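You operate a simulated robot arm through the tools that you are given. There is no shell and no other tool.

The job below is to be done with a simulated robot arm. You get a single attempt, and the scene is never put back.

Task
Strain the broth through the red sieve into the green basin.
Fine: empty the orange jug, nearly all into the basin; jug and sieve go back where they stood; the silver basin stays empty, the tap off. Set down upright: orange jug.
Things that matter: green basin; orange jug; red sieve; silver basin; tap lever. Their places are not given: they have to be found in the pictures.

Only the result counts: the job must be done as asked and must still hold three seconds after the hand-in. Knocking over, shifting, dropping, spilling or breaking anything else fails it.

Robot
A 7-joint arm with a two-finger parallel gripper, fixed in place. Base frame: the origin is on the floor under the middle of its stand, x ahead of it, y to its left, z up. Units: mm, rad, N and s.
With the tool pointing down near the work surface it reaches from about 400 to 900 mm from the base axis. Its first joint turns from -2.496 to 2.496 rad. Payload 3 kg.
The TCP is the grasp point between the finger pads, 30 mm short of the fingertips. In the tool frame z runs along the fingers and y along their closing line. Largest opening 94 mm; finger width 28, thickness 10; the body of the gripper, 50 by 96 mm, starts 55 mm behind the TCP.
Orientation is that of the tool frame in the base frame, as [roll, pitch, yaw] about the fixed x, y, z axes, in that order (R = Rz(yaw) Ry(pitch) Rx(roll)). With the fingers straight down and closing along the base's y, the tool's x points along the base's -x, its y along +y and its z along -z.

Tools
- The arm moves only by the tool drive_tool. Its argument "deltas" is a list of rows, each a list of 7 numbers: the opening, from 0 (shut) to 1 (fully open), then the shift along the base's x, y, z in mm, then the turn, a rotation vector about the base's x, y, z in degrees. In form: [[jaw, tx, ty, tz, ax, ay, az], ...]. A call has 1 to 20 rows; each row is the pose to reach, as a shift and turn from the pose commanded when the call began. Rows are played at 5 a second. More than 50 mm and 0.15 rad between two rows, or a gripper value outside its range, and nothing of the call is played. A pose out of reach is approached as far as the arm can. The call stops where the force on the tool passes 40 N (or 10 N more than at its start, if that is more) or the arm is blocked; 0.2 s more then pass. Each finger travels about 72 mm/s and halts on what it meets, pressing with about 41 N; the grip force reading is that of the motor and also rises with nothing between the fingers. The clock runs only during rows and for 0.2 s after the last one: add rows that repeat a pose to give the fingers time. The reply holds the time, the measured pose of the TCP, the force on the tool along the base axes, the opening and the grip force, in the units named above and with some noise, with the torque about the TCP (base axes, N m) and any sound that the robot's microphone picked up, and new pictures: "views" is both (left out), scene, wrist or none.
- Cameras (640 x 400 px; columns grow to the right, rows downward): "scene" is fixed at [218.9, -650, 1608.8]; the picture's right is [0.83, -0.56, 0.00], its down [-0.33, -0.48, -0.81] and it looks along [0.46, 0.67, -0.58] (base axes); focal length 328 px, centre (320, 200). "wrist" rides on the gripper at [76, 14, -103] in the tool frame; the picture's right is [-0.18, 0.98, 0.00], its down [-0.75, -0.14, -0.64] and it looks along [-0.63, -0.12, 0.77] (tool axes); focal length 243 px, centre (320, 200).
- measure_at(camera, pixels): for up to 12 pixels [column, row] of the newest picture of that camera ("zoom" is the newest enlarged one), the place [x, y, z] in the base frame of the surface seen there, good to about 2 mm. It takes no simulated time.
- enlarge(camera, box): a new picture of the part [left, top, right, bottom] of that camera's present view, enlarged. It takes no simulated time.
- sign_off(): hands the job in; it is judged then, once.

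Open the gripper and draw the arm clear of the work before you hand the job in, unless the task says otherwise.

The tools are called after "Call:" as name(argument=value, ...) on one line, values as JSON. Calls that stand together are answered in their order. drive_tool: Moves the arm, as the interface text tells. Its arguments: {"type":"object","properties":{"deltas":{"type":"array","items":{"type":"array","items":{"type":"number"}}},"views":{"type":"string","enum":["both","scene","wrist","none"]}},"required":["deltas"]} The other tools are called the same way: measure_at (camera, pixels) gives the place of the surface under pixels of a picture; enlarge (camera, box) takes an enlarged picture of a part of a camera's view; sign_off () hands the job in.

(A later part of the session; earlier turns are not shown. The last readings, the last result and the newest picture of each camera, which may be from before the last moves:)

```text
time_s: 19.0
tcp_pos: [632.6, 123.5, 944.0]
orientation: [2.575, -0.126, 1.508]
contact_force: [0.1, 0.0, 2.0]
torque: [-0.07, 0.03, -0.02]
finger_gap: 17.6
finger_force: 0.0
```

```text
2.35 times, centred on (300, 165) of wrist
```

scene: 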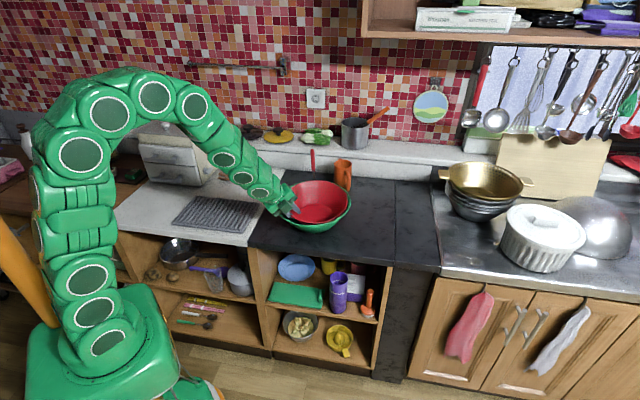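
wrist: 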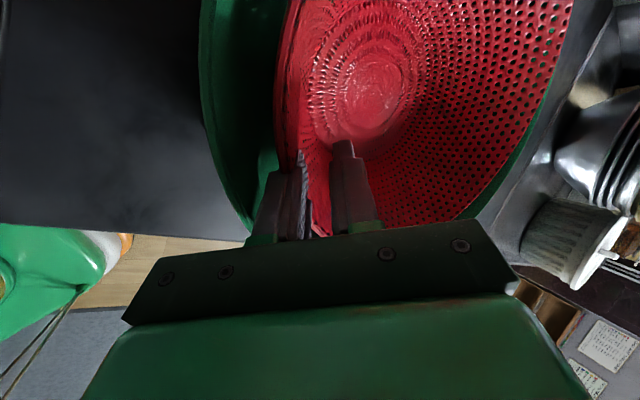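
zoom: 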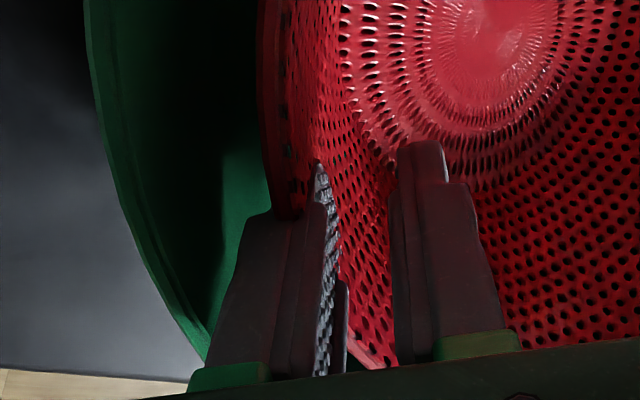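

The sieve has settled into the basin with the handle lying over the far rim, and the fingers are open around its wall. I'll back the fingers straight out along their axis.

Call:
drive_tool(deltas=[[0.2, -3, -0.4, 4.5, 0, 0, 0], [0.2, -8, -1, 12.5, 0, 0, 0], [0.2, -16, -2, 25, 0, 0, 0], [0.2, -27, -3.5, 42, 0, 0, 0], [0.2, -40, -5, 62, 0, 0, 0], [0.4, -55, -7, 85, 0, 0, 0], [0.6, -60, -8, 110, 0, 0, 0]])

Call:
enlarge(camera="scene", box=[260, 140, 360, 240])

```text
time_s: 20.6
tcp_pos: [573.5, 114.2, 1055.5]
orientation: [2.575, -0.125, 1.508]
contact_force: [0.2, -0.6, 0.2]
torque: [0.05, 0.01, 0.0]
finger_gap: 56.5
finger_force: 0.0
```

scene: 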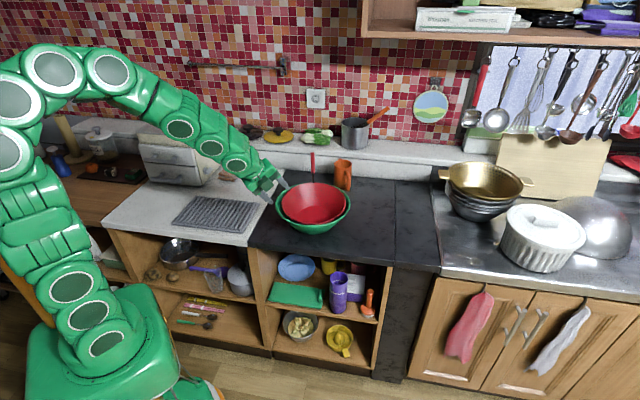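
wrist: 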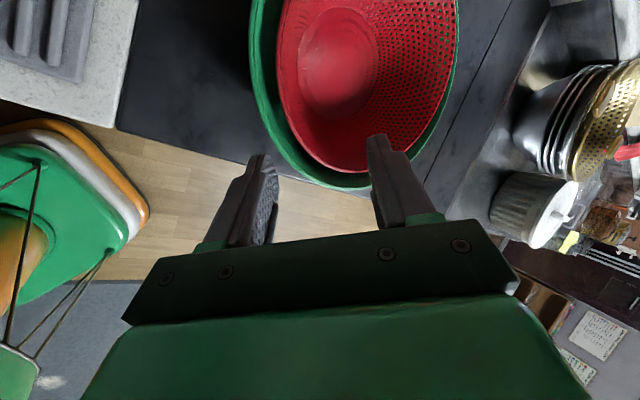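

```text
4.00 times, centred on (310, 190) of scene
```

zoom: 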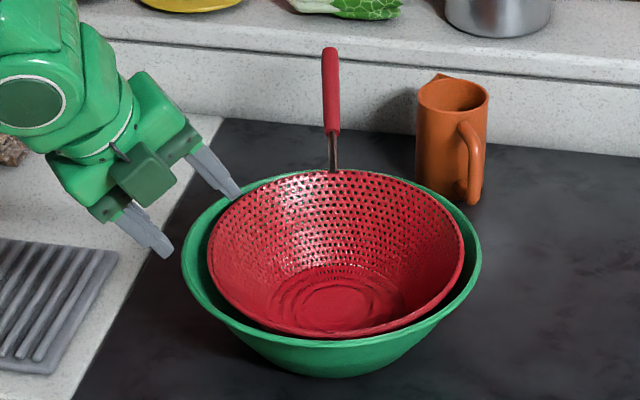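

The sieve sits inside the basin with its handle up at (330,90) in the zoom. I'll measure both rims to see how it sits and whether the basin moved.

Call:
measure_at(camera="zoom", pixels=[[328, 55], [334, 140], [335, 168], [210, 245], [232, 205], [290, 176], [410, 190], [463, 245], [440, 300], [390, 328], [300, 333], [240, 300]])

Call:
measure_at(camera="zoom", pixels=[[183, 255], [195, 220], [240, 186], [300, 170], [420, 184], [470, 220], [481, 255], [460, 305], [400, 340], [340, 350], [260, 333], [335, 300]])

```text
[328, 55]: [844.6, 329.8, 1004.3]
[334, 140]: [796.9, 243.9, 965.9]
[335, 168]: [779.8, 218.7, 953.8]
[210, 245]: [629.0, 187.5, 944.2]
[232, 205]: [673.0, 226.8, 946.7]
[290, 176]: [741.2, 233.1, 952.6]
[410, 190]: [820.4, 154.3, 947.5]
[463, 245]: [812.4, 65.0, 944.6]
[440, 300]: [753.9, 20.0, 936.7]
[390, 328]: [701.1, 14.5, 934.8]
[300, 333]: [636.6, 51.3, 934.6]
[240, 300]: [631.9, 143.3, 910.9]
```

```text
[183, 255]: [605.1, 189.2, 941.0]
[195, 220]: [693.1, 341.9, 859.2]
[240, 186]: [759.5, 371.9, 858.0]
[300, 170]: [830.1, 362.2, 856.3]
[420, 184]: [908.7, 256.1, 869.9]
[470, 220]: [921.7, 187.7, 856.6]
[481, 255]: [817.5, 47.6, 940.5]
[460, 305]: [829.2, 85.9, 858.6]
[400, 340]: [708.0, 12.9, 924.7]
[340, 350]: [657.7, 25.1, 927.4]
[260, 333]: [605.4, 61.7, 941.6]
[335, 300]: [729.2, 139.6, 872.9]
```

The sieve rests tipped about 5° with its handle neck on the basin rim, which is fine for pouring. I'll check whether the basin shifted, and look at the whole basin outline.

Call:
enlarge(camera="scene", box=[265, 170, 365, 240])

Call:
measure_at(camera="scene", pixels=[[276, 204], [278, 197], [335, 185], [345, 191], [350, 202], [349, 208], [344, 217], [276, 210], [280, 216], [290, 225], [300, 230], [330, 229]])

```text
5.71 times, centred on (315, 205) of scene
```

zoom: 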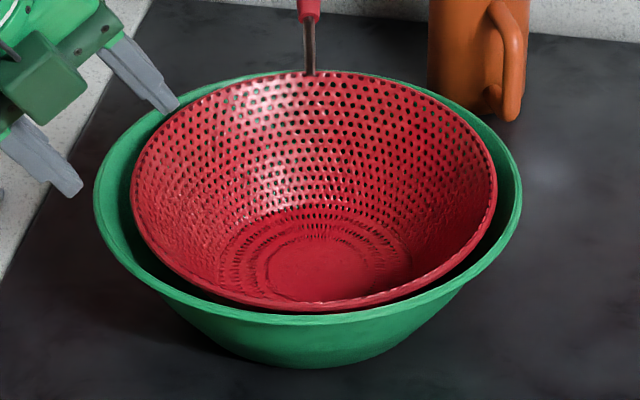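

```text
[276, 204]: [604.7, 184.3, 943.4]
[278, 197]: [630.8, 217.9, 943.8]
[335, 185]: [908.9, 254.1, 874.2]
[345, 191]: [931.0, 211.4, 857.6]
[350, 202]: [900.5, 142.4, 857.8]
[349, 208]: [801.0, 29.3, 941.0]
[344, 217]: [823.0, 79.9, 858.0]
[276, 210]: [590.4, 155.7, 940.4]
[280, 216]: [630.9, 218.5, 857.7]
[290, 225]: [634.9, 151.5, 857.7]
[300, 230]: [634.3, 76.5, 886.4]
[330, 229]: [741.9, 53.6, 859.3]
```

The basin slid by roughly 10 mm toward the front; I'll check that again later. Next is the jug. I'll bring the tool upright while rising clear of the sieve handle.

Call:
drive_tool(deltas=[[0.6, 5, 0, 25, -0.81, 5.48, 0.35], [0.8, 15, 0, 50, -1.62, 10.95, 0.69], [1, 25, 0, 75, -2.43, 16.4, 1.04], [1, 38, 0, 95, -3.25, 21.9, 1.38], [1, 50, 0, 115, -4.06, 27.4, 1.73], [1, 60, 0, 130, -4.87, 32.85, 2.07], [1, 60, 0, 130, -4.87, 32.85, 2.07]], views="wrist")

```text
time_s: 22.2
tcp_pos: [631.2, 115.1, 1185.1]
orientation: [-3.139, 0.0, 1.507]
contact_force: [0.4, 0.1, 0.7]
torque: [0.0, -0.02, 0.0]
finger_gap: 94.0
finger_force: 0.0
```

wrist: 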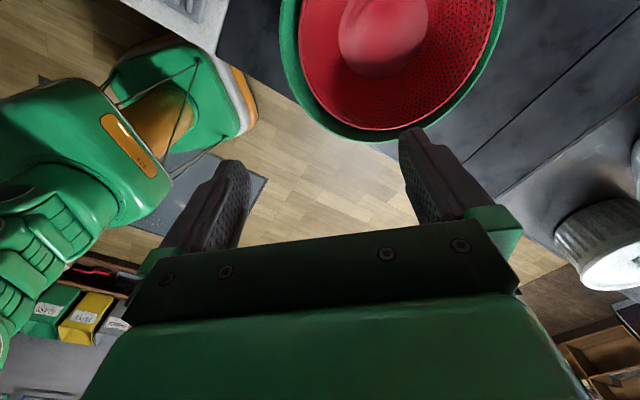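

The tool is vertical again. Now I'll yaw another -41° (camera side turned away from the robot) while moving toward a point above and in front of the jug.

Call:
drive_tool(deltas=[[1, 22, 7, 0, 0, 0, -4.6], [1, 50, 15, 0, 0, 0, -9.2], [1, 80, 24, 0, 0, 0, -13.8], [1, 110, 33, -5, 0, 0, -18.4], [1, 140, 42, -10, 0, 0, -23], [1, 170, 51, -15, 0, 0, -27.6], [1, 200, 60, -22, 0, 0, -32.2], [1, 228, 69, -30, 0, 0, -36.8], [1, 247, 75, -35, 0, 0, -41.3], [1, 247, 75, -35, 0, 0, -41.3]])

```text
time_s: 24.4
tcp_pos: [820.6, 178.5, 1111.6]
orientation: [-3.14, 0.0, 0.786]
contact_force: [-0.3, -0.2, 0.6]
torque: [0.01, 0.02, -0.01]
finger_gap: 94.0
finger_force: 0.1
out of reach, approached as far as the arm can: row 6, 7, 8, 9, 10
```

scene: 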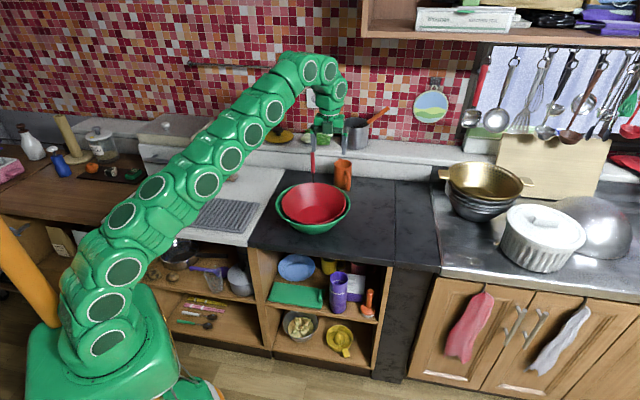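
wrist: 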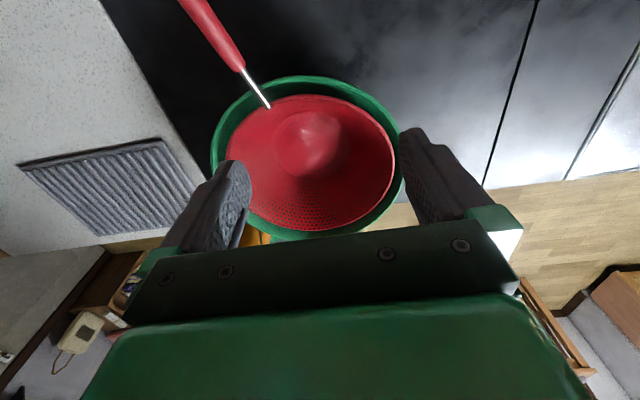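

The yaw was reached, but this point is out of reach with the tool vertical (stopped at (820.6,178.5,1111.6)). I'll back off a little to learn from which commanded pose the next shifts count.

Call:
drive_tool(deltas=[[1, -40, -10, -10, 0, 0, 0], [1, -80, -20, -20, 0, 0, 0], [1, -80, -20, -20, 0, 0, 0]], views="none")

```text
time_s: 25.2
tcp_pos: [741.3, 160.5, 1093.4]
orientation: [3.141, 0.0, 0.787]
contact_force: [-0.4, 0.8, 0.5]
torque: [-0.01, -0.01, 0.02]
finger_gap: 94.0
finger_force: 0.1
```

Shifts count from the reached pose, so the TCP is at about (741,160,1093). I'll lean the tool 30° toward the jug (bearing 45°) while moving to a stand-off along the approach line.

Call:
drive_tool(deltas=[[1, 20, 5, 0, 4.24, -4.24, 0], [1, 42, 11, 0, 8.5, -8.5, 0], [1, 66, 17, 0, 12.7, -12.7, 0], [1, 92, 24, 0, 17, -17, 0], [1, 119, 31, -3, 21.2, -21.2, 0], [1, 140, 40, -28, 21.2, -21.2, 0], [1, 161, 50, -54, 21.2, -21.2, 0], [1, 161, 50, -54, 21.2, -21.2, 0]])

Call:
enlarge(camera="scene", box=[290, 110, 390, 210])

```text
time_s: 27.0
tcp_pos: [901.7, 210.6, 1041.7]
orientation: [3.141, -0.525, 0.787]
contact_force: [0.9, 0.4, 0.2]
torque: [-0.03, 0.0, -0.01]
finger_gap: 94.0
finger_force: 0.0
```

scene: 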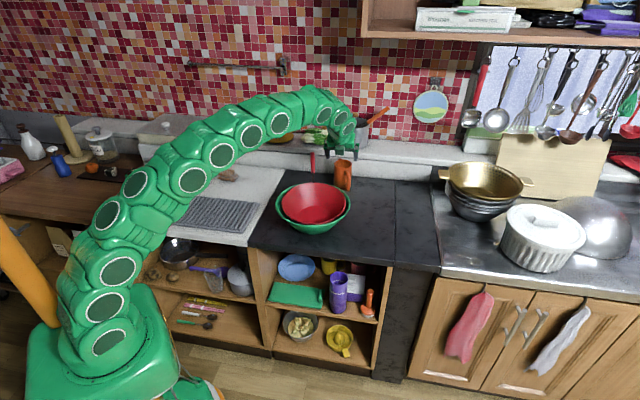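
wrist: 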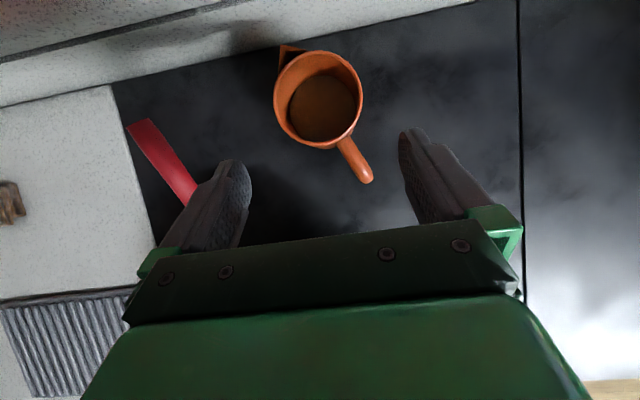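

```text
4.00 times, centred on (340, 160) of scene
```

zoom: 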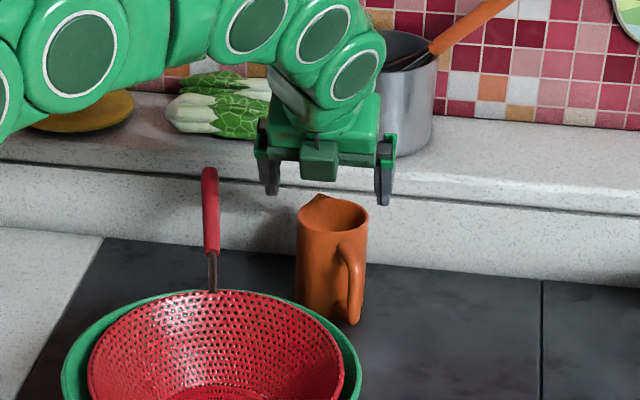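

Now the wrist camera looks straight into the jug: the rim is centred near (319,98), brown broth is visible inside, the spout is at (285,50) and the handle tip at (367,180). I'll measure these.

Call:
measure_at(camera="wrist", pixels=[[276, 95], [361, 92], [318, 53], [322, 147], [287, 47], [320, 105], [300, 110], [345, 100], [350, 145], [368, 178], [358, 165], [305, 80]])

Call:
enlarge(camera="wrist", box=[230, 30, 410, 200])

```text
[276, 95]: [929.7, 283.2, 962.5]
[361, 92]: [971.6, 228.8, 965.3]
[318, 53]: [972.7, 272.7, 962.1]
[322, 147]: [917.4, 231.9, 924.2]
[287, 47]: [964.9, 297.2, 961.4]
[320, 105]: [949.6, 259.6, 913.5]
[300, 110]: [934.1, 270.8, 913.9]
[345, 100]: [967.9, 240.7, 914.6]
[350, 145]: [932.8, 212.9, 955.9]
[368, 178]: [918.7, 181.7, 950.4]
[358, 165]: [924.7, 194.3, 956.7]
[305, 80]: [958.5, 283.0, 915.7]
```

```text
2.35 times, centred on (320, 115) of wrist
```

zoom: 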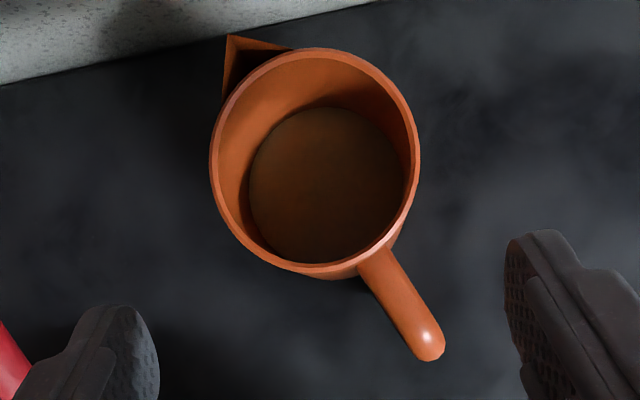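

The broth surface is at z≈914, 50 mm below the rim, so there's a large spill margin. The jug axis is near (945,252.5). I'll advance along the tool axis so the open fingers straddle the jug.

Call:
drive_tool(deltas=[[1, 8, 8, -20, 0, 0, 0], [1, 16, 16, -40, 0, 0, 0], [1, 25, 25, -61, 0, 0, 0], [1, 33, 33, -81, 0, 0, 0], [1, 39, 38.5, -95, 0, 0, 0], [1, 43, 42.5, -106, 0, 0, 0], [1, 43, 42.5, -106, 0, 0, 0]])

Call:
enlarge(camera="scene", box=[290, 110, 390, 210])

```text
time_s: 28.6
tcp_pos: [944.9, 249.6, 936.5]
orientation: [3.14, -0.522, 0.787]
contact_force: [-0.1, -0.1, -0.3]
torque: [-0.01, 0.0, 0.02]
finger_gap: 94.2
finger_force: 0.1
```

scene: 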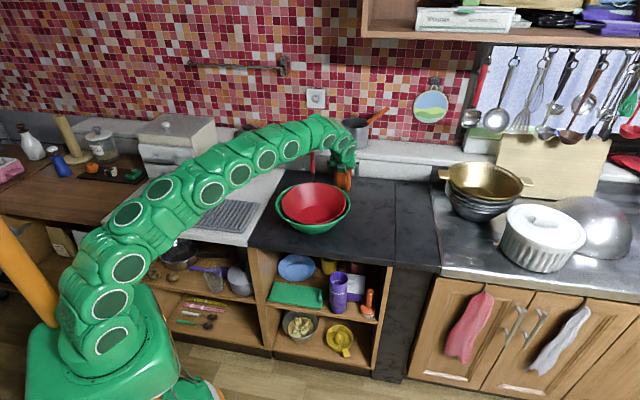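
wrist: 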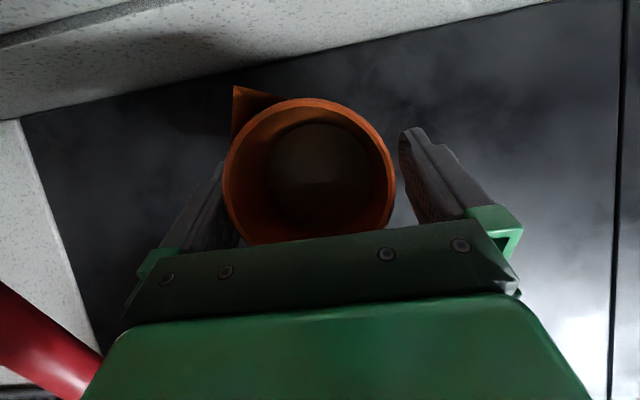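

```text
4.00 times, centred on (340, 160) of scene
```

zoom: 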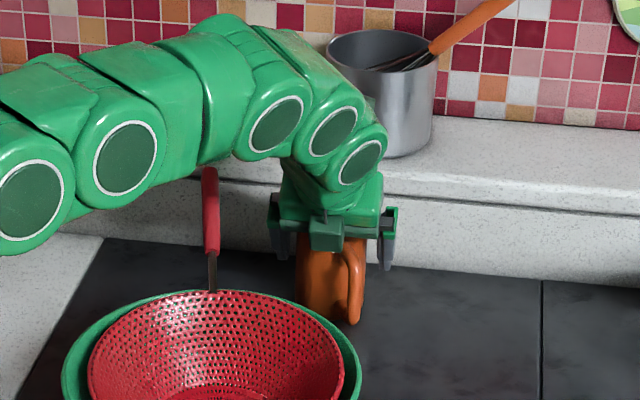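

The jug sits between the fingers, about 3 mm toward the left finger. I'll shift 3 mm to centre on it, then close.

Call:
drive_tool(deltas=[[1, -2, 2.2, 0, 0, 0, 0], [1, -2, 2.2, 0, 0, 0, 0], [0.85, -2, 2.2, 0, 0, 0, 0], [0.75, -2, 2.2, 0, 0, 0, 0], [0.6, -2, 2.2, 0, 0, 0, 0], [0.4, -2, 2.2, 0, 0, 0, 0], [0.4, -2, 2.2, 0, 0, 0, 0]])

Call:
enlarge(camera="scene", box=[290, 110, 390, 210])

```text
time_s: 30.2
tcp_pos: [944.8, 252.1, 936.5]
orientation: [3.142, -0.525, 0.785]
contact_force: [-1.2, 0.3, 0.8]
torque: [0.11, 0.16, 0.0]
finger_gap: 75.3
finger_force: 40.9
```

scene: 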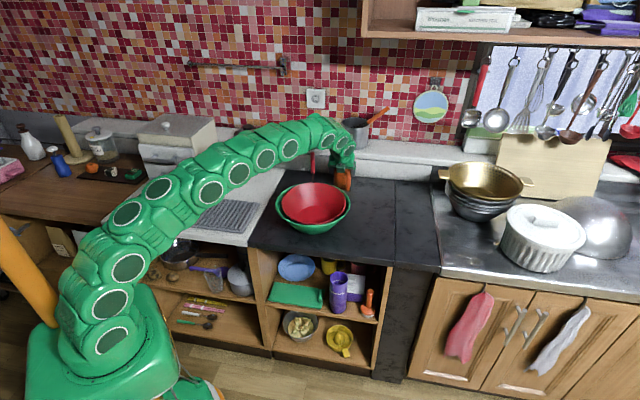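
wrist: 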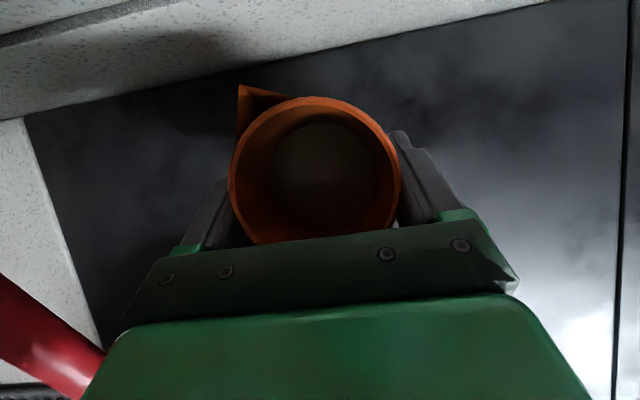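

```text
4.00 times, centred on (340, 160) of scene
```

zoom: 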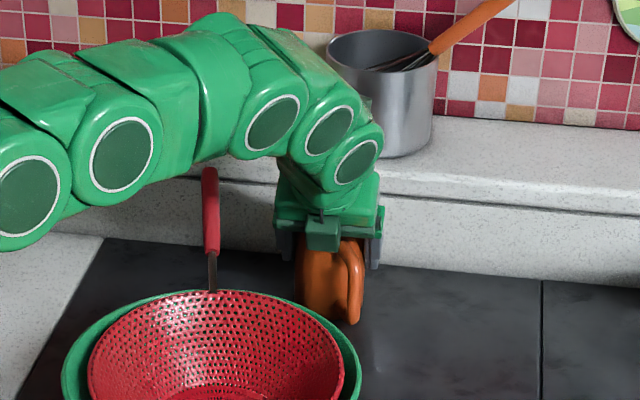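

The jug is held (gap 75.3 mm, 41 N), and I record this TCP (944.8,252.1,936.5) as its return pose. I'll lift it slowly by 50 mm.

Call:
drive_tool(deltas=[[0.4, 0, 0, 3, 0, 0, 0], [0.4, 0, 0, 8, 0, 0, 0], [0.4, 0, 0, 15, 0, 0, 0], [0.4, 0, 0, 24, 0, 0, 0], [0.4, 0, 0, 33, 0, 0, 0], [0.4, 0, 0, 42, 0, 0, 0], [0.4, 0, 0, 50, 0, 0, 0], [0.4, 0, 0, 50, 0, 0, 0]])

Call:
enlarge(camera="scene", box=[290, 110, 390, 210])

```text
time_s: 32.0
tcp_pos: [942.9, 254.6, 984.0]
orientation: [-3.142, -0.525, 0.788]
contact_force: [-0.7, -0.6, -2.5]
torque: [0.05, -0.05, 0.03]
finger_gap: 75.4
finger_force: 41.2
```

scene: 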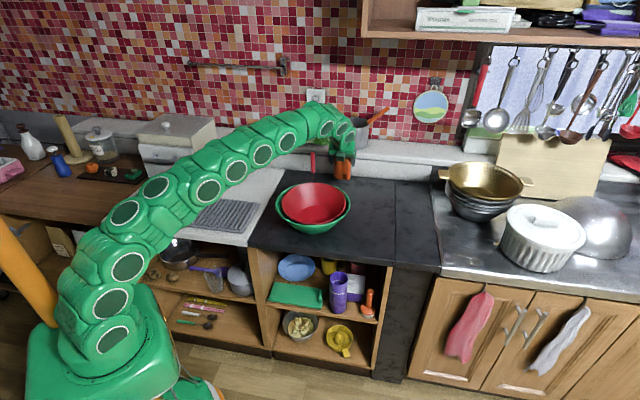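
wrist: 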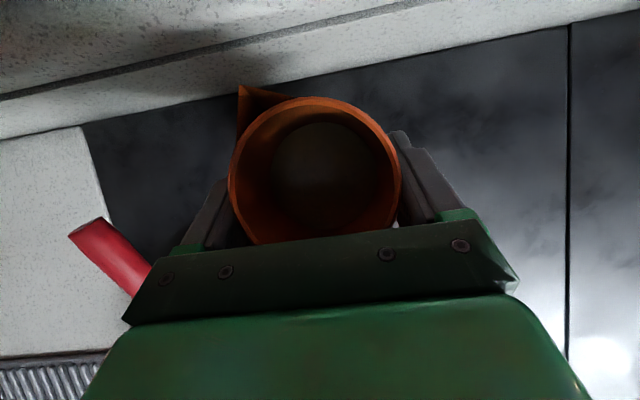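

```text
4.00 times, centred on (340, 160) of scene
```

zoom: 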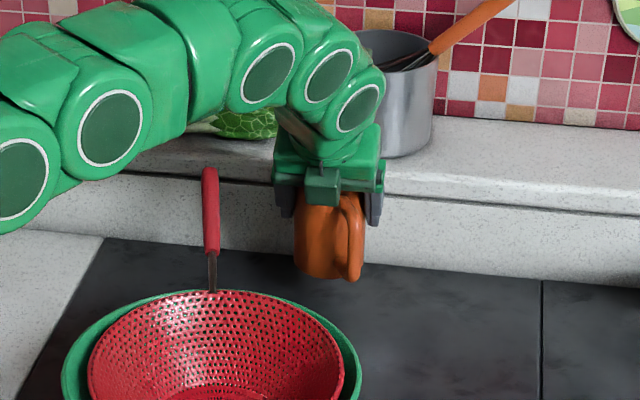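

The jug came up cleanly (about 2.5 N). I'll carry it back toward the basin, rising to z≈1085 and tilting it 30° toward its spout, well below the ~56° spill angle, which brings the tool near vertical.

Call:
drive_tool(deltas=[[0.4, -3, -2.5, 4, -0.6, 0.2, 0], [0.4, -9, -7.4, 10, -1.7, 0.7, 0], [0.4, -19, -16, 18, -3.6, 1.5, 0], [0.4, -29, -25, 26, -5.6, 2.2, 0], [0.4, -40, -34, 34, -7.8, 3.1, 0], [0.4, -52, -44, 42, -10, 4, 0], [0.4, -63, -54, 50, -12.2, 4.9, 0], [0.4, -75, -64, 58, -14.5, 5.8, 0], [0.4, -86, -74, 66, -16.7, 6.7, 0], [0.4, -98, -84, 74, -18.9, 7.6, 0], [0.4, -109, -93, 82, -21.1, 8.5, 0], [0.4, -121, -103, 89, -23.4, 9.4, 0], [0.4, -131, -112, 95, -25.3, 10.2, 0], [0.4, -138, -118, 98, -26.7, 10.8, 0], [0.4, -144, -123, 100, -27.8, 11.2, 0], [0.4, -144, -123, 100, -27.8, 11.2, 0]])

Call:
enlarge(camera="scene", box=[270, 110, 400, 240])

```text
time_s: 35.4
tcp_pos: [800.4, 131.6, 1083.6]
orientation: [2.943, -0.034, 0.843]
contact_force: [0.5, 0.9, -2.8]
torque: [0.08, -0.01, 0.0]
finger_gap: 75.3
finger_force: 40.9
```

scene: 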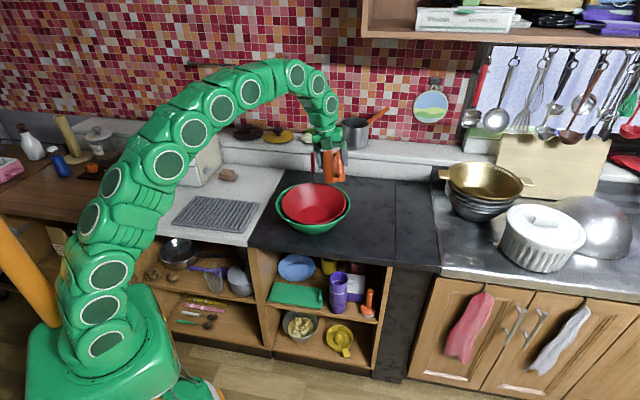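
wrist: 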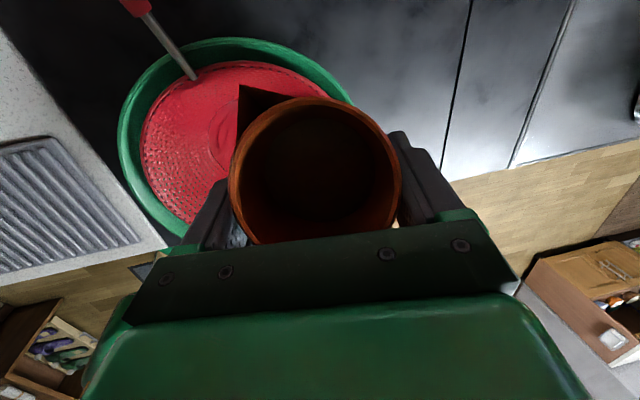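

```text
3.08 times, centred on (335, 175) of scene
```

zoom: 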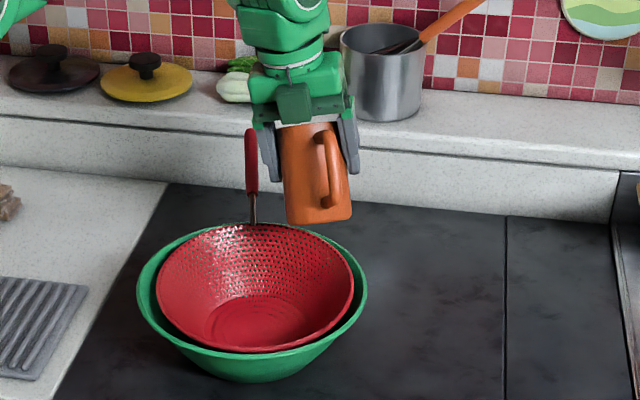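

Level in the jug is safe and the tool is near vertical. I'll now yaw +108° so that the spout faces the robot side of the basin, over its far edge.

Call:
drive_tool(deltas=[[0.4, 0, 0, 0, 0, 0, 3], [0.4, 0, 0, 1, 0, 0, 8], [0.4, 0, -1, 2, 0, 0, 14], [0.4, -1, -2, 3, 0, 0, 20.5], [0.4, -1, -3, 4, 0, 0, 27.5], [0.4, -2, -4, 5, 0, 0, 34.5], [0.4, -2, -5, 6, 0, 0, 41.5], [0.4, -3, -6, 6, 0, 0, 48.5], [0.4, -3, -7, 6, 0, 0, 55.5], [0.4, -4, -8, 6, 0, 0, 62.5], [0.4, -4, -9, 6, 0, 0, 69.5], [0.4, -5, -10, 6, 0, 0, 76.5], [0.4, -5, -11, 6, 0, 0, 83.5], [0.4, -5, -11, 6, 0, 0, 90], [0.4, -5, -11, 6, 0, 0, 96], [0.4, -5, -11, 6, 0, 0, 101], [0.4, -5, -11, 6, 0, 0, 105], [0.4, -5, -11, 6, 0, 0, 108], [0.4, -5, -11, 6, 0, 0, 108]])

Call:
enlarge(camera="scene", box=[270, 110, 400, 240])

```text
time_s: 39.4
tcp_pos: [794.7, 121.1, 1092.3]
orientation: [2.943, -0.034, 2.728]
contact_force: [0.9, 0.5, -2.4]
torque: [-0.06, 0.07, 0.0]
finger_gap: 75.3
finger_force: 40.7
```

scene: 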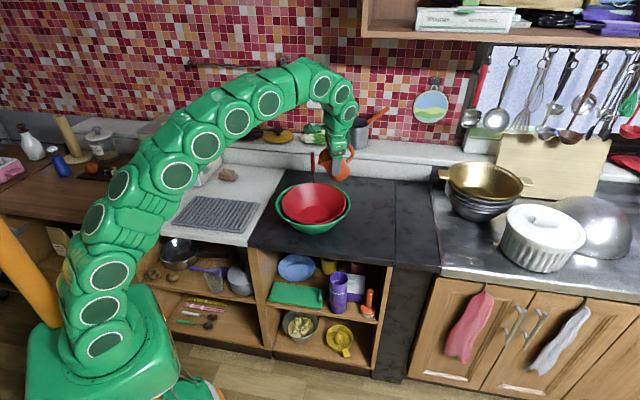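
wrist: 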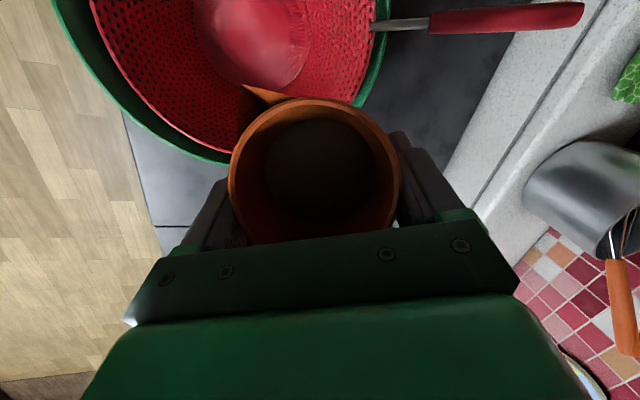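

```text
3.08 times, centred on (335, 175) of scene
```

zoom: 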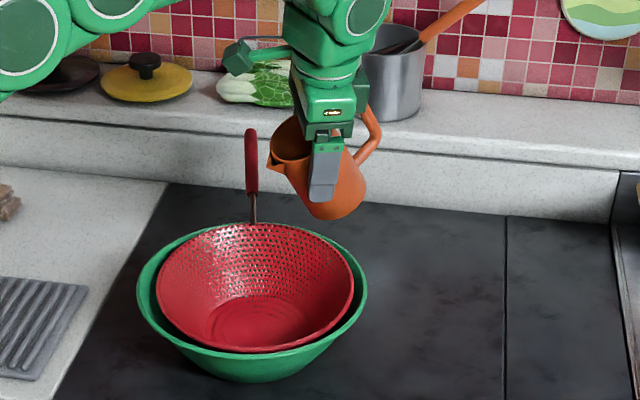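

The spout now points toward the robot side, with its tip at (268,165) in the zoom. I'll measure the tip and the sieve to plan the pour.

Call:
measure_at(camera="zoom", pixels=[[268, 166], [272, 160], [285, 140], [240, 310], [255, 345], [160, 280], [352, 285], [250, 226], [330, 218], [370, 145]])

Call:
measure_at(camera="wrist", pixels=[[260, 95], [245, 87], [315, 105], [300, 160], [330, 200], [320, 150]])

```text
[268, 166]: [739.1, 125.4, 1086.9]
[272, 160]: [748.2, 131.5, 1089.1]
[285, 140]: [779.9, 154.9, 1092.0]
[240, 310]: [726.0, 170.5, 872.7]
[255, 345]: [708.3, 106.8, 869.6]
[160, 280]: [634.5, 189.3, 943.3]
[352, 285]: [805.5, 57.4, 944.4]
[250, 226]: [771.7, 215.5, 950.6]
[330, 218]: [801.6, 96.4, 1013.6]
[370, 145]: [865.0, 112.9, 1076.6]
```

```text
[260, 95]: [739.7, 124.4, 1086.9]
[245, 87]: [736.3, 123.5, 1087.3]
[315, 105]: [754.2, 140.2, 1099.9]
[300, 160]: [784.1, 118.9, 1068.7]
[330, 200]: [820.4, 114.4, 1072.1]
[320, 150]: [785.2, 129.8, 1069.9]
```

The spout tip is at (737,124,1087) over the sieve, and the broth is level inside. I'll tilt toward 50° while lowering so the tip hangs about 95 mm above the sieve rim.

Call:
drive_tool(deltas=[[0.4, 1, -0.2, -4, -0.18, -3, 0], [0.4, 2.3, -0.5, -11, -0.37, -6, 0], [0.4, 1.6, -0.5, -16, -0.55, -9, 0], [0.4, 0.8, -0.4, -20, -0.73, -12, 0], [0.4, 0, -0.3, -22, -0.92, -15, 0], [0.4, -1.2, -0.3, -24, -1.1, -18, 0], [0.4, -2, -0.2, -25, -1.22, -20, 0], [0.4, -2, -0.2, -25, -1.22, -20, 0]])

Call:
enlarge(camera="scene", box=[270, 110, 400, 240])

```text
time_s: 41.2
tcp_pos: [792.2, 120.9, 1067.6]
orientation: [2.821, 0.294, 2.708]
contact_force: [-0.1, -0.3, -3.0]
torque: [-0.02, 0.09, -0.01]
finger_gap: 75.1
finger_force: 41.2
```

scene: 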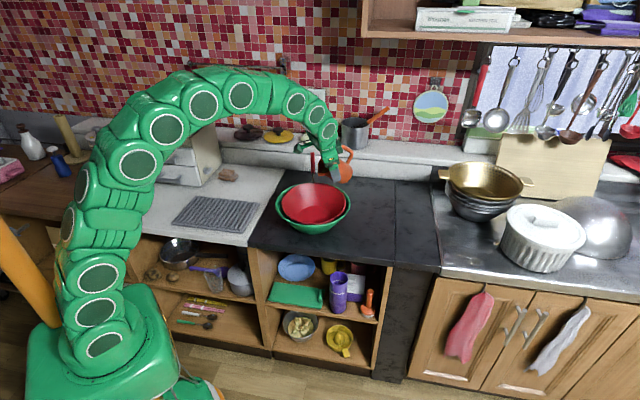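
wrist: 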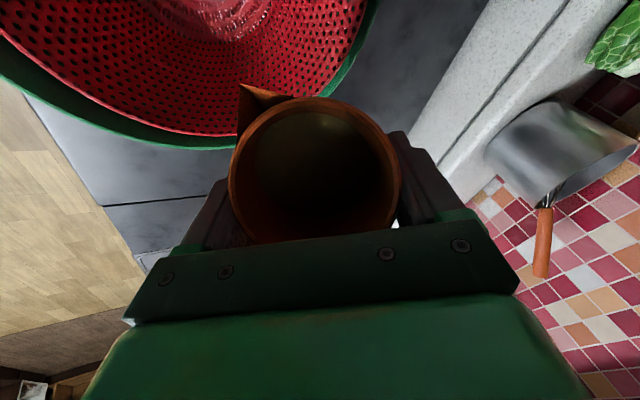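

```text
3.08 times, centred on (335, 175) of scene
```

zoom: 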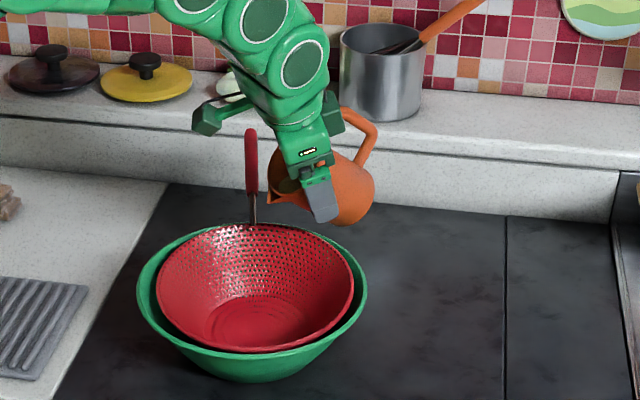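

At 50° nothing has left the jug yet (3.0 N still held). I'll tilt slowly on to 70°, keeping the spout tip fixed over the sieve.

Call:
drive_tool(deltas=[[0.4, -1, 0, 1, -0.12, -2, 0], [0.4, -2, 0.1, 2, -0.24, -4, 0], [0.4, -3, 0.2, 2.8, -0.37, -6, 0], [0.4, -4, 0.2, 3.7, -0.49, -8, 0], [0.4, -5, 0.3, 4.5, -0.61, -10, 0], [0.4, -5, 0.3, 4.5, -0.61, -10, 0], [0.4, -6.3, 0.4, 5.5, -0.73, -12, 0], [0.4, -7.6, 0.5, 6.5, -0.85, -14, 0], [0.4, -8.8, 0.6, 7.5, -0.98, -16, 0], [0.4, -10.1, 0.7, 8.4, -1.1, -18, 0], [0.4, -11.4, 0.8, 9.3, -1.22, -20, 0]])

Call:
enlarge(camera="scene", box=[270, 110, 400, 240])

```text
time_s: 43.6
tcp_pos: [781.2, 120.8, 1075.9]
orientation: [2.668, 0.613, 2.643]
contact_force: [0.8, 0.0, -2.2]
torque: [-0.02, 0.07, 0.0]
finger_gap: 75.1
finger_force: 41.6
```

scene: 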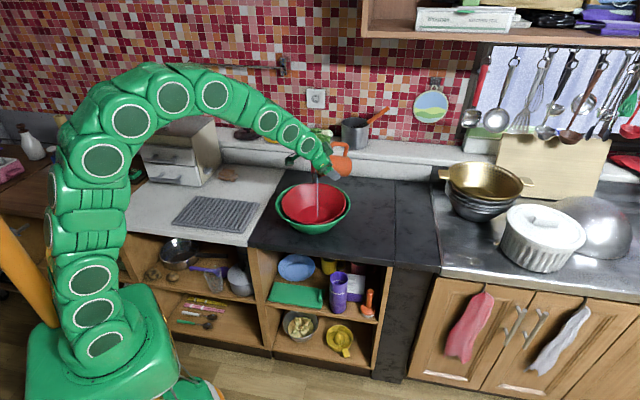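
wrist: 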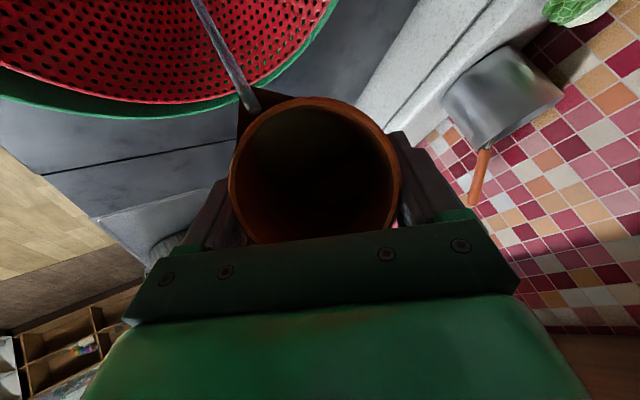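

```text
3.08 times, centred on (335, 175) of scene
```

zoom: 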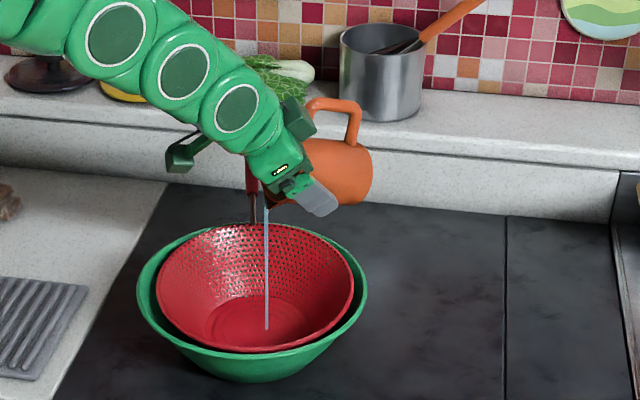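

A thin stream is now falling from the spout into the middle of the sieve (zoom (266,325)). I'll continue slowly to 90° with a pause at the end.

Call:
drive_tool(deltas=[[0.4, 0, 0, 0, 0, 0, 0], [0.4, 0, 0, 0, 0, 0, 0], [0.4, -1.6, 0.1, 0.9, -0.12, -2, 0], [0.4, -3.1, 0.2, 1.8, -0.24, -4, 0], [0.4, -4.7, 0.3, 2.8, -0.37, -6, 0], [0.4, -6.2, 0.4, 3.7, -0.49, -8, 0], [0.4, -7.8, 0.5, 4.6, -0.61, -10, 0], [0.4, -7.8, 0.5, 4.6, -0.61, -10, 0], [0.4, -9.5, 0.6, 5.6, -0.73, -12, 0], [0.4, -11.3, 0.8, 6.6, -0.85, -14, 0], [0.4, -13, 0.9, 7.6, -0.98, -16, 0], [0.4, -14.8, 1, 8.7, -1.1, -18, 0], [0.4, -16.5, 1.2, 9.7, -1.22, -20, 0], [0.4, -16.5, 1.2, 9.7, -1.22, -20, 0], [0.4, -16.5, 1.2, 9.7, -1.22, -20, 0]])

Call:
enlarge(camera="scene", box=[270, 110, 400, 240])

```text
time_s: 46.8
tcp_pos: [765.3, 123.4, 1084.1]
orientation: [2.426, 0.92, 2.473]
contact_force: [-0.1, 0.0, -0.6]
torque: [0.0, 0.07, 0.0]
finger_gap: 74.6
finger_force: 40.9
```

scene: 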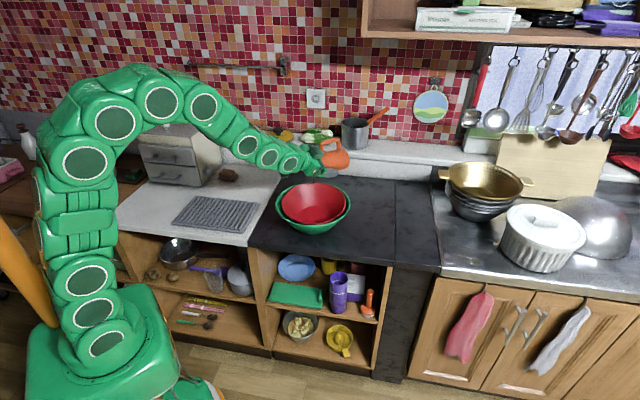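
wrist: 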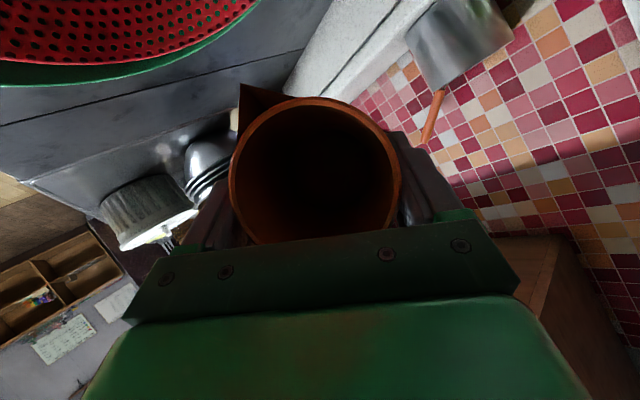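

```text
3.08 times, centred on (335, 175) of scene
```

zoom: 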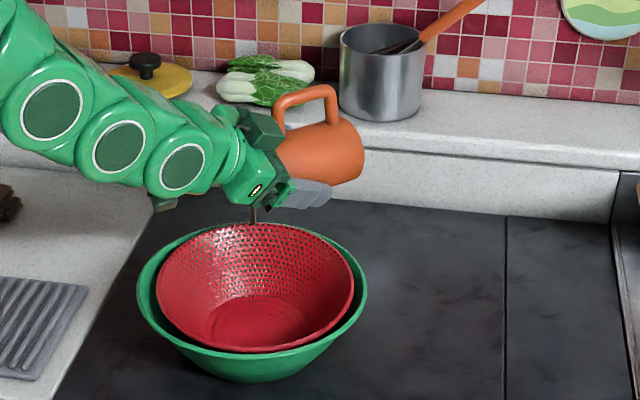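

The held weight dropped to about 0.6 N, so nearly all has poured. I'll tip further to 125° and hold there to drain the last of it.

Call:
drive_tool(deltas=[[0.4, -3.2, 0.2, 1.2, -0.2, -3.3, 0], [0.4, -6.4, 0.4, 2.4, -0.41, -6.7, 0], [0.4, -9.5, 0.6, 3.5, -0.61, -10, 0], [0.4, -12.8, 0.8, 4.2, -0.81, -13.3, 0], [0.4, -16.2, 1.1, 4.9, -1.02, -16.7, 0], [0.4, -19.5, 1.3, 5.5, -1.22, -20, 0], [0.4, -22.9, 1.5, 5.5, -1.42, -23.3, 0], [0.4, -26.2, 1.8, 5.5, -1.63, -26.7, 0], [0.4, -29.6, 2, 5.5, -1.83, -30, 0], [0.4, -34.6, 2.4, 5, -2.14, -35, 0], [0.4, -34.6, 2.4, 5, -2.14, -35, 0], [0.4, -34.6, 2.4, 5, -2.14, -35, 0], [0.4, -34.6, 2.4, 5, -2.14, -35, 0], [0.4, -34.6, 2.4, 5, -2.14, -35, 0], [0.4, -34.6, 2.4, 5, -2.14, -35, 0]])

Call:
enlarge(camera="scene", box=[270, 110, 400, 240])

Call:
enlarge(camera="wrist", box=[200, 60, 440, 260])

```text
time_s: 50.0
tcp_pos: [729.9, 124.4, 1090.9]
orientation: [1.207, 1.213, 1.367]
contact_force: [0.9, 0.4, -0.8]
torque: [0.01, 0.03, 0.01]
finger_gap: 74.7
finger_force: 41.2
```

scene: 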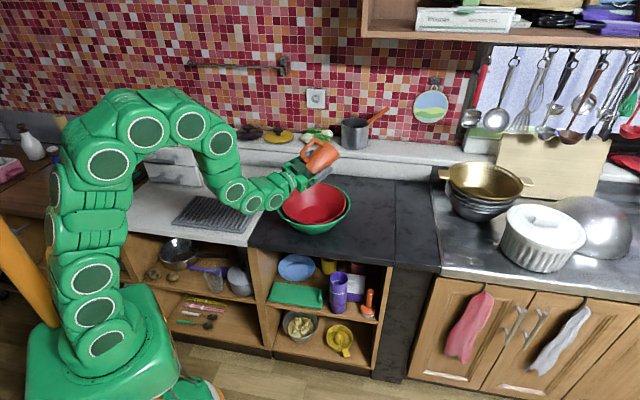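
wrist: 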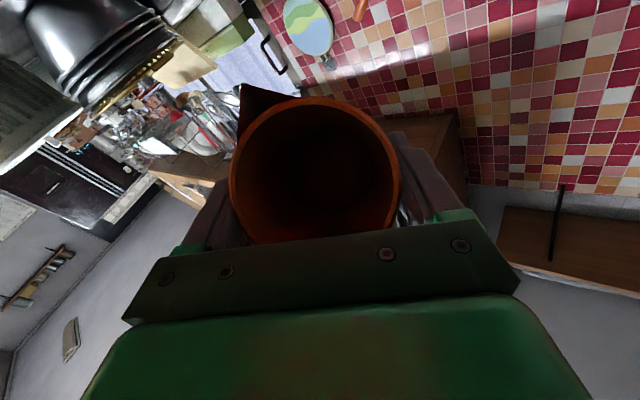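

```text
3.08 times, centred on (335, 175) of scene
```

zoom: 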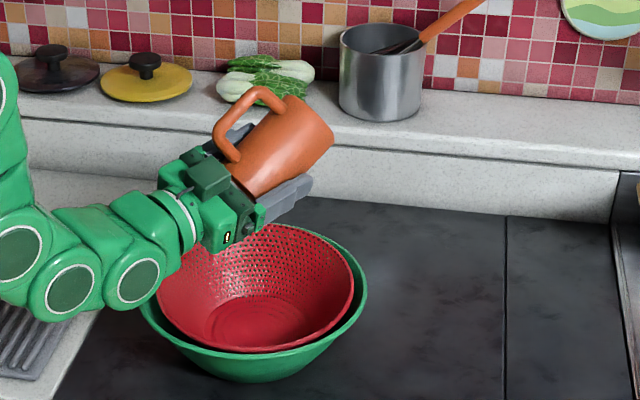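

```text
2.00 times, centred on (320, 160) of wrist
```

zoom: 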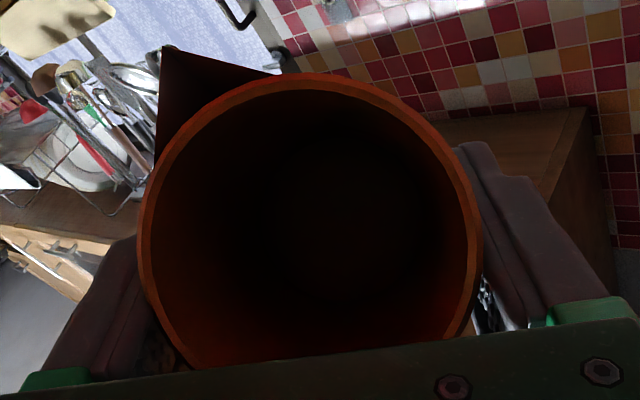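

The jug reads empty (about 0.8 N). I'll rotate it back up to 30° tilt along the same path, keeping the spout above the sieve.

Call:
drive_tool(deltas=[[0.4, 8, 0, 0, 0.48, 7.9, 0], [0.4, 16, -0.5, 0, 0.97, 15.8, 0], [0.4, 24, -1, 0, 1.45, 23.7, 0], [0.4, 32, -1.5, 0, 1.93, 31.6, 0], [0.4, 40, -2, 0, 2.42, 39.5, 0], [0.4, 47, -2.5, 0, 2.9, 47.4, 0], [0.4, 52, -3, 0, 3.38, 55.3, 0], [0.4, 57, -3.3, 0, 3.86, 63.2, 0], [0.4, 60, -3.6, 0, 4.35, 71.1, 0], [0.4, 62.5, -3.9, 0, 4.83, 79, 0], [0.4, 64, -4, 0, 5.31, 86.9, 0], [0.4, 64.6, -4.2, 0.5, 5.8, 94.8, 0], [0.4, 64.6, -4.2, 0.5, 5.8, 94.8, 0]])

```text
time_s: 52.8
tcp_pos: [795.6, 120.5, 1091.2]
orientation: [2.944, -0.033, 2.726]
contact_force: [-0.4, -1.8, -2.0]
torque: [-0.04, 0.03, 0.0]
finger_gap: 74.5
finger_force: 41.4
```

scene: 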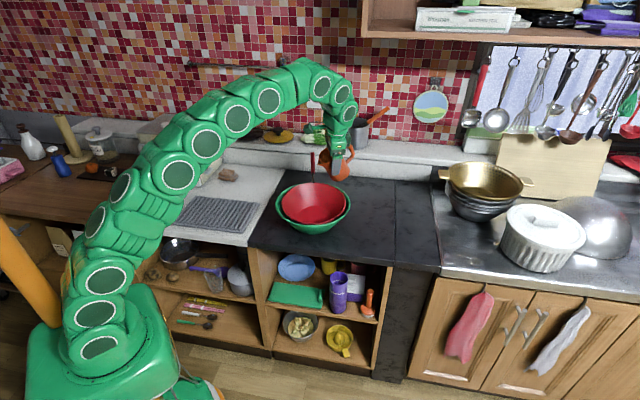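
wrist: 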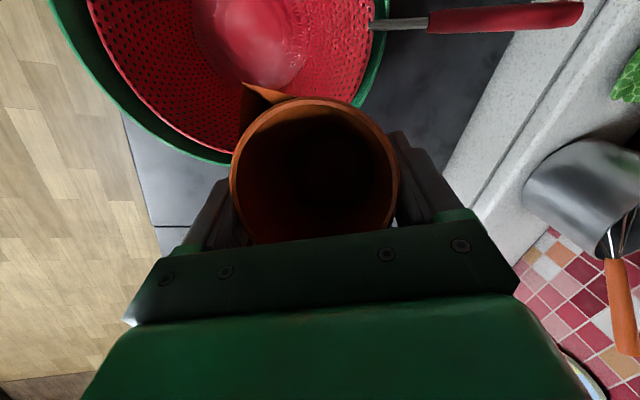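

The orientation matches the pre-pour pose. I'll check the jug's inside and the basin contents in the pictures before putting it back.

Call:
enlarge(camera="wrist", box=[220, 60, 420, 250])

Call:
measure_at(camera="wrist", pixels=[[300, 160], [320, 150], [320, 180], [330, 200], [350, 170], [290, 180]])

Call:
enlarge(camera="scene", box=[265, 140, 385, 240])

```text
2.11 times, centred on (320, 155) of wrist
```

zoom: 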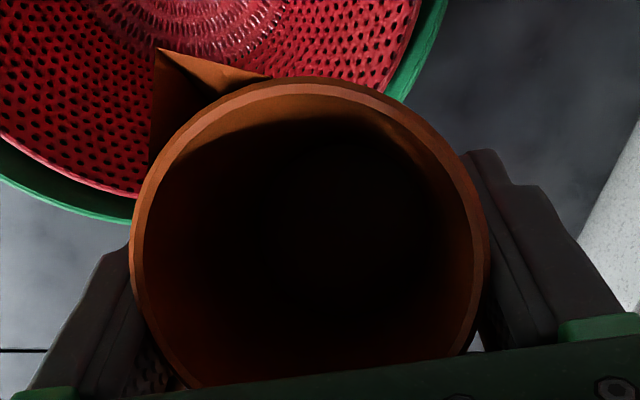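

```text
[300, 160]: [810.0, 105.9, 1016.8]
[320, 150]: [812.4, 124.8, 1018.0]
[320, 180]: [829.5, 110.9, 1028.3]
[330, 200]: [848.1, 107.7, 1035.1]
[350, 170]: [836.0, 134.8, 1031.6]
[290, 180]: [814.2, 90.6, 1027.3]
```

```text
4.00 times, centred on (325, 190) of scene
```

zoom: 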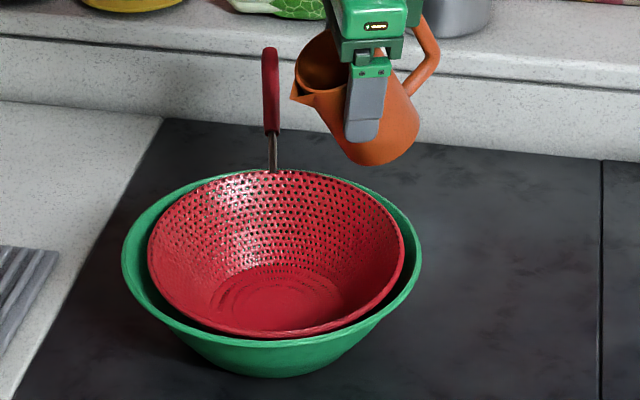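

The inside measurements lie on the tilted jug floor, so the jug is empty. Now I'll yaw back -108°.

Call:
drive_tool(deltas=[[0.4, 0, 0, 0, 0, 0, -5], [0.4, 0, 1, 0, 0, 0, -12], [0.4, 1, 2, -1, 0, 0, -20], [0.4, 1, 3, -1, 0, 0, -28], [0.4, 2, 4, -2, 0, 0, -36], [0.4, 2, 5, -2, 0, 0, -44], [0.4, 3, 6, -3, 0, 0, -52], [0.4, 3, 7, -3, 0, 0, -60], [0.4, 4, 8, -4, 0, 0, -68], [0.4, 4, 9, -4, 0, 0, -76], [0.4, 5, 10, -5, 0, 0, -84], [0.4, 5, 11, -5, 0, 0, -92], [0.4, 5, 11, -6, 0, 0, -99], [0.4, 5, 11, -6, 0, 0, -105], [0.4, 5, 11, -6, 0, 0, -108], [0.4, 5, 11, -6, 0, 0, -108]])

```text
time_s: 56.2
tcp_pos: [799.7, 132.9, 1085.5]
orientation: [2.943, -0.031, 0.841]
contact_force: [-0.3, 0.2, -1.7]
torque: [0.01, -0.01, 0.01]
finger_gap: 74.4
finger_force: 41.5
```

scene: 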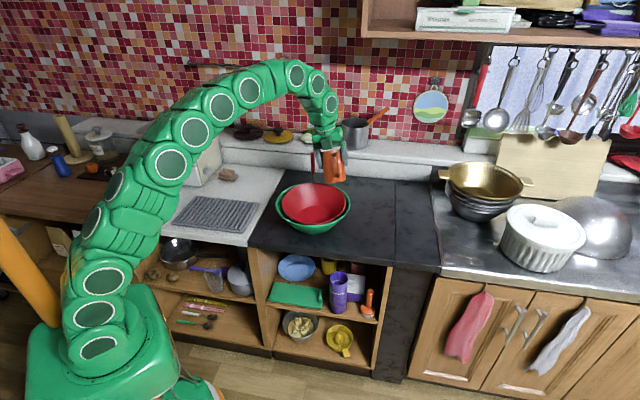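
wrist: 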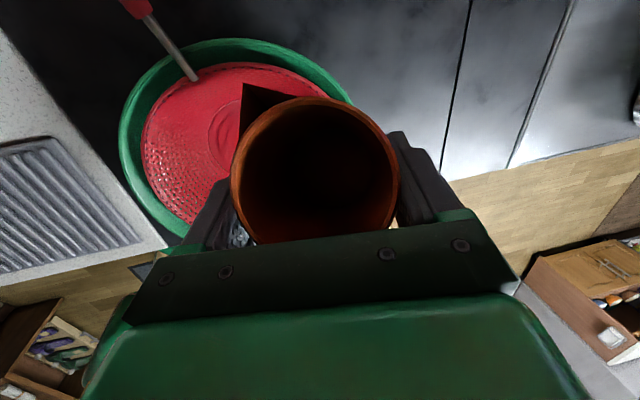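

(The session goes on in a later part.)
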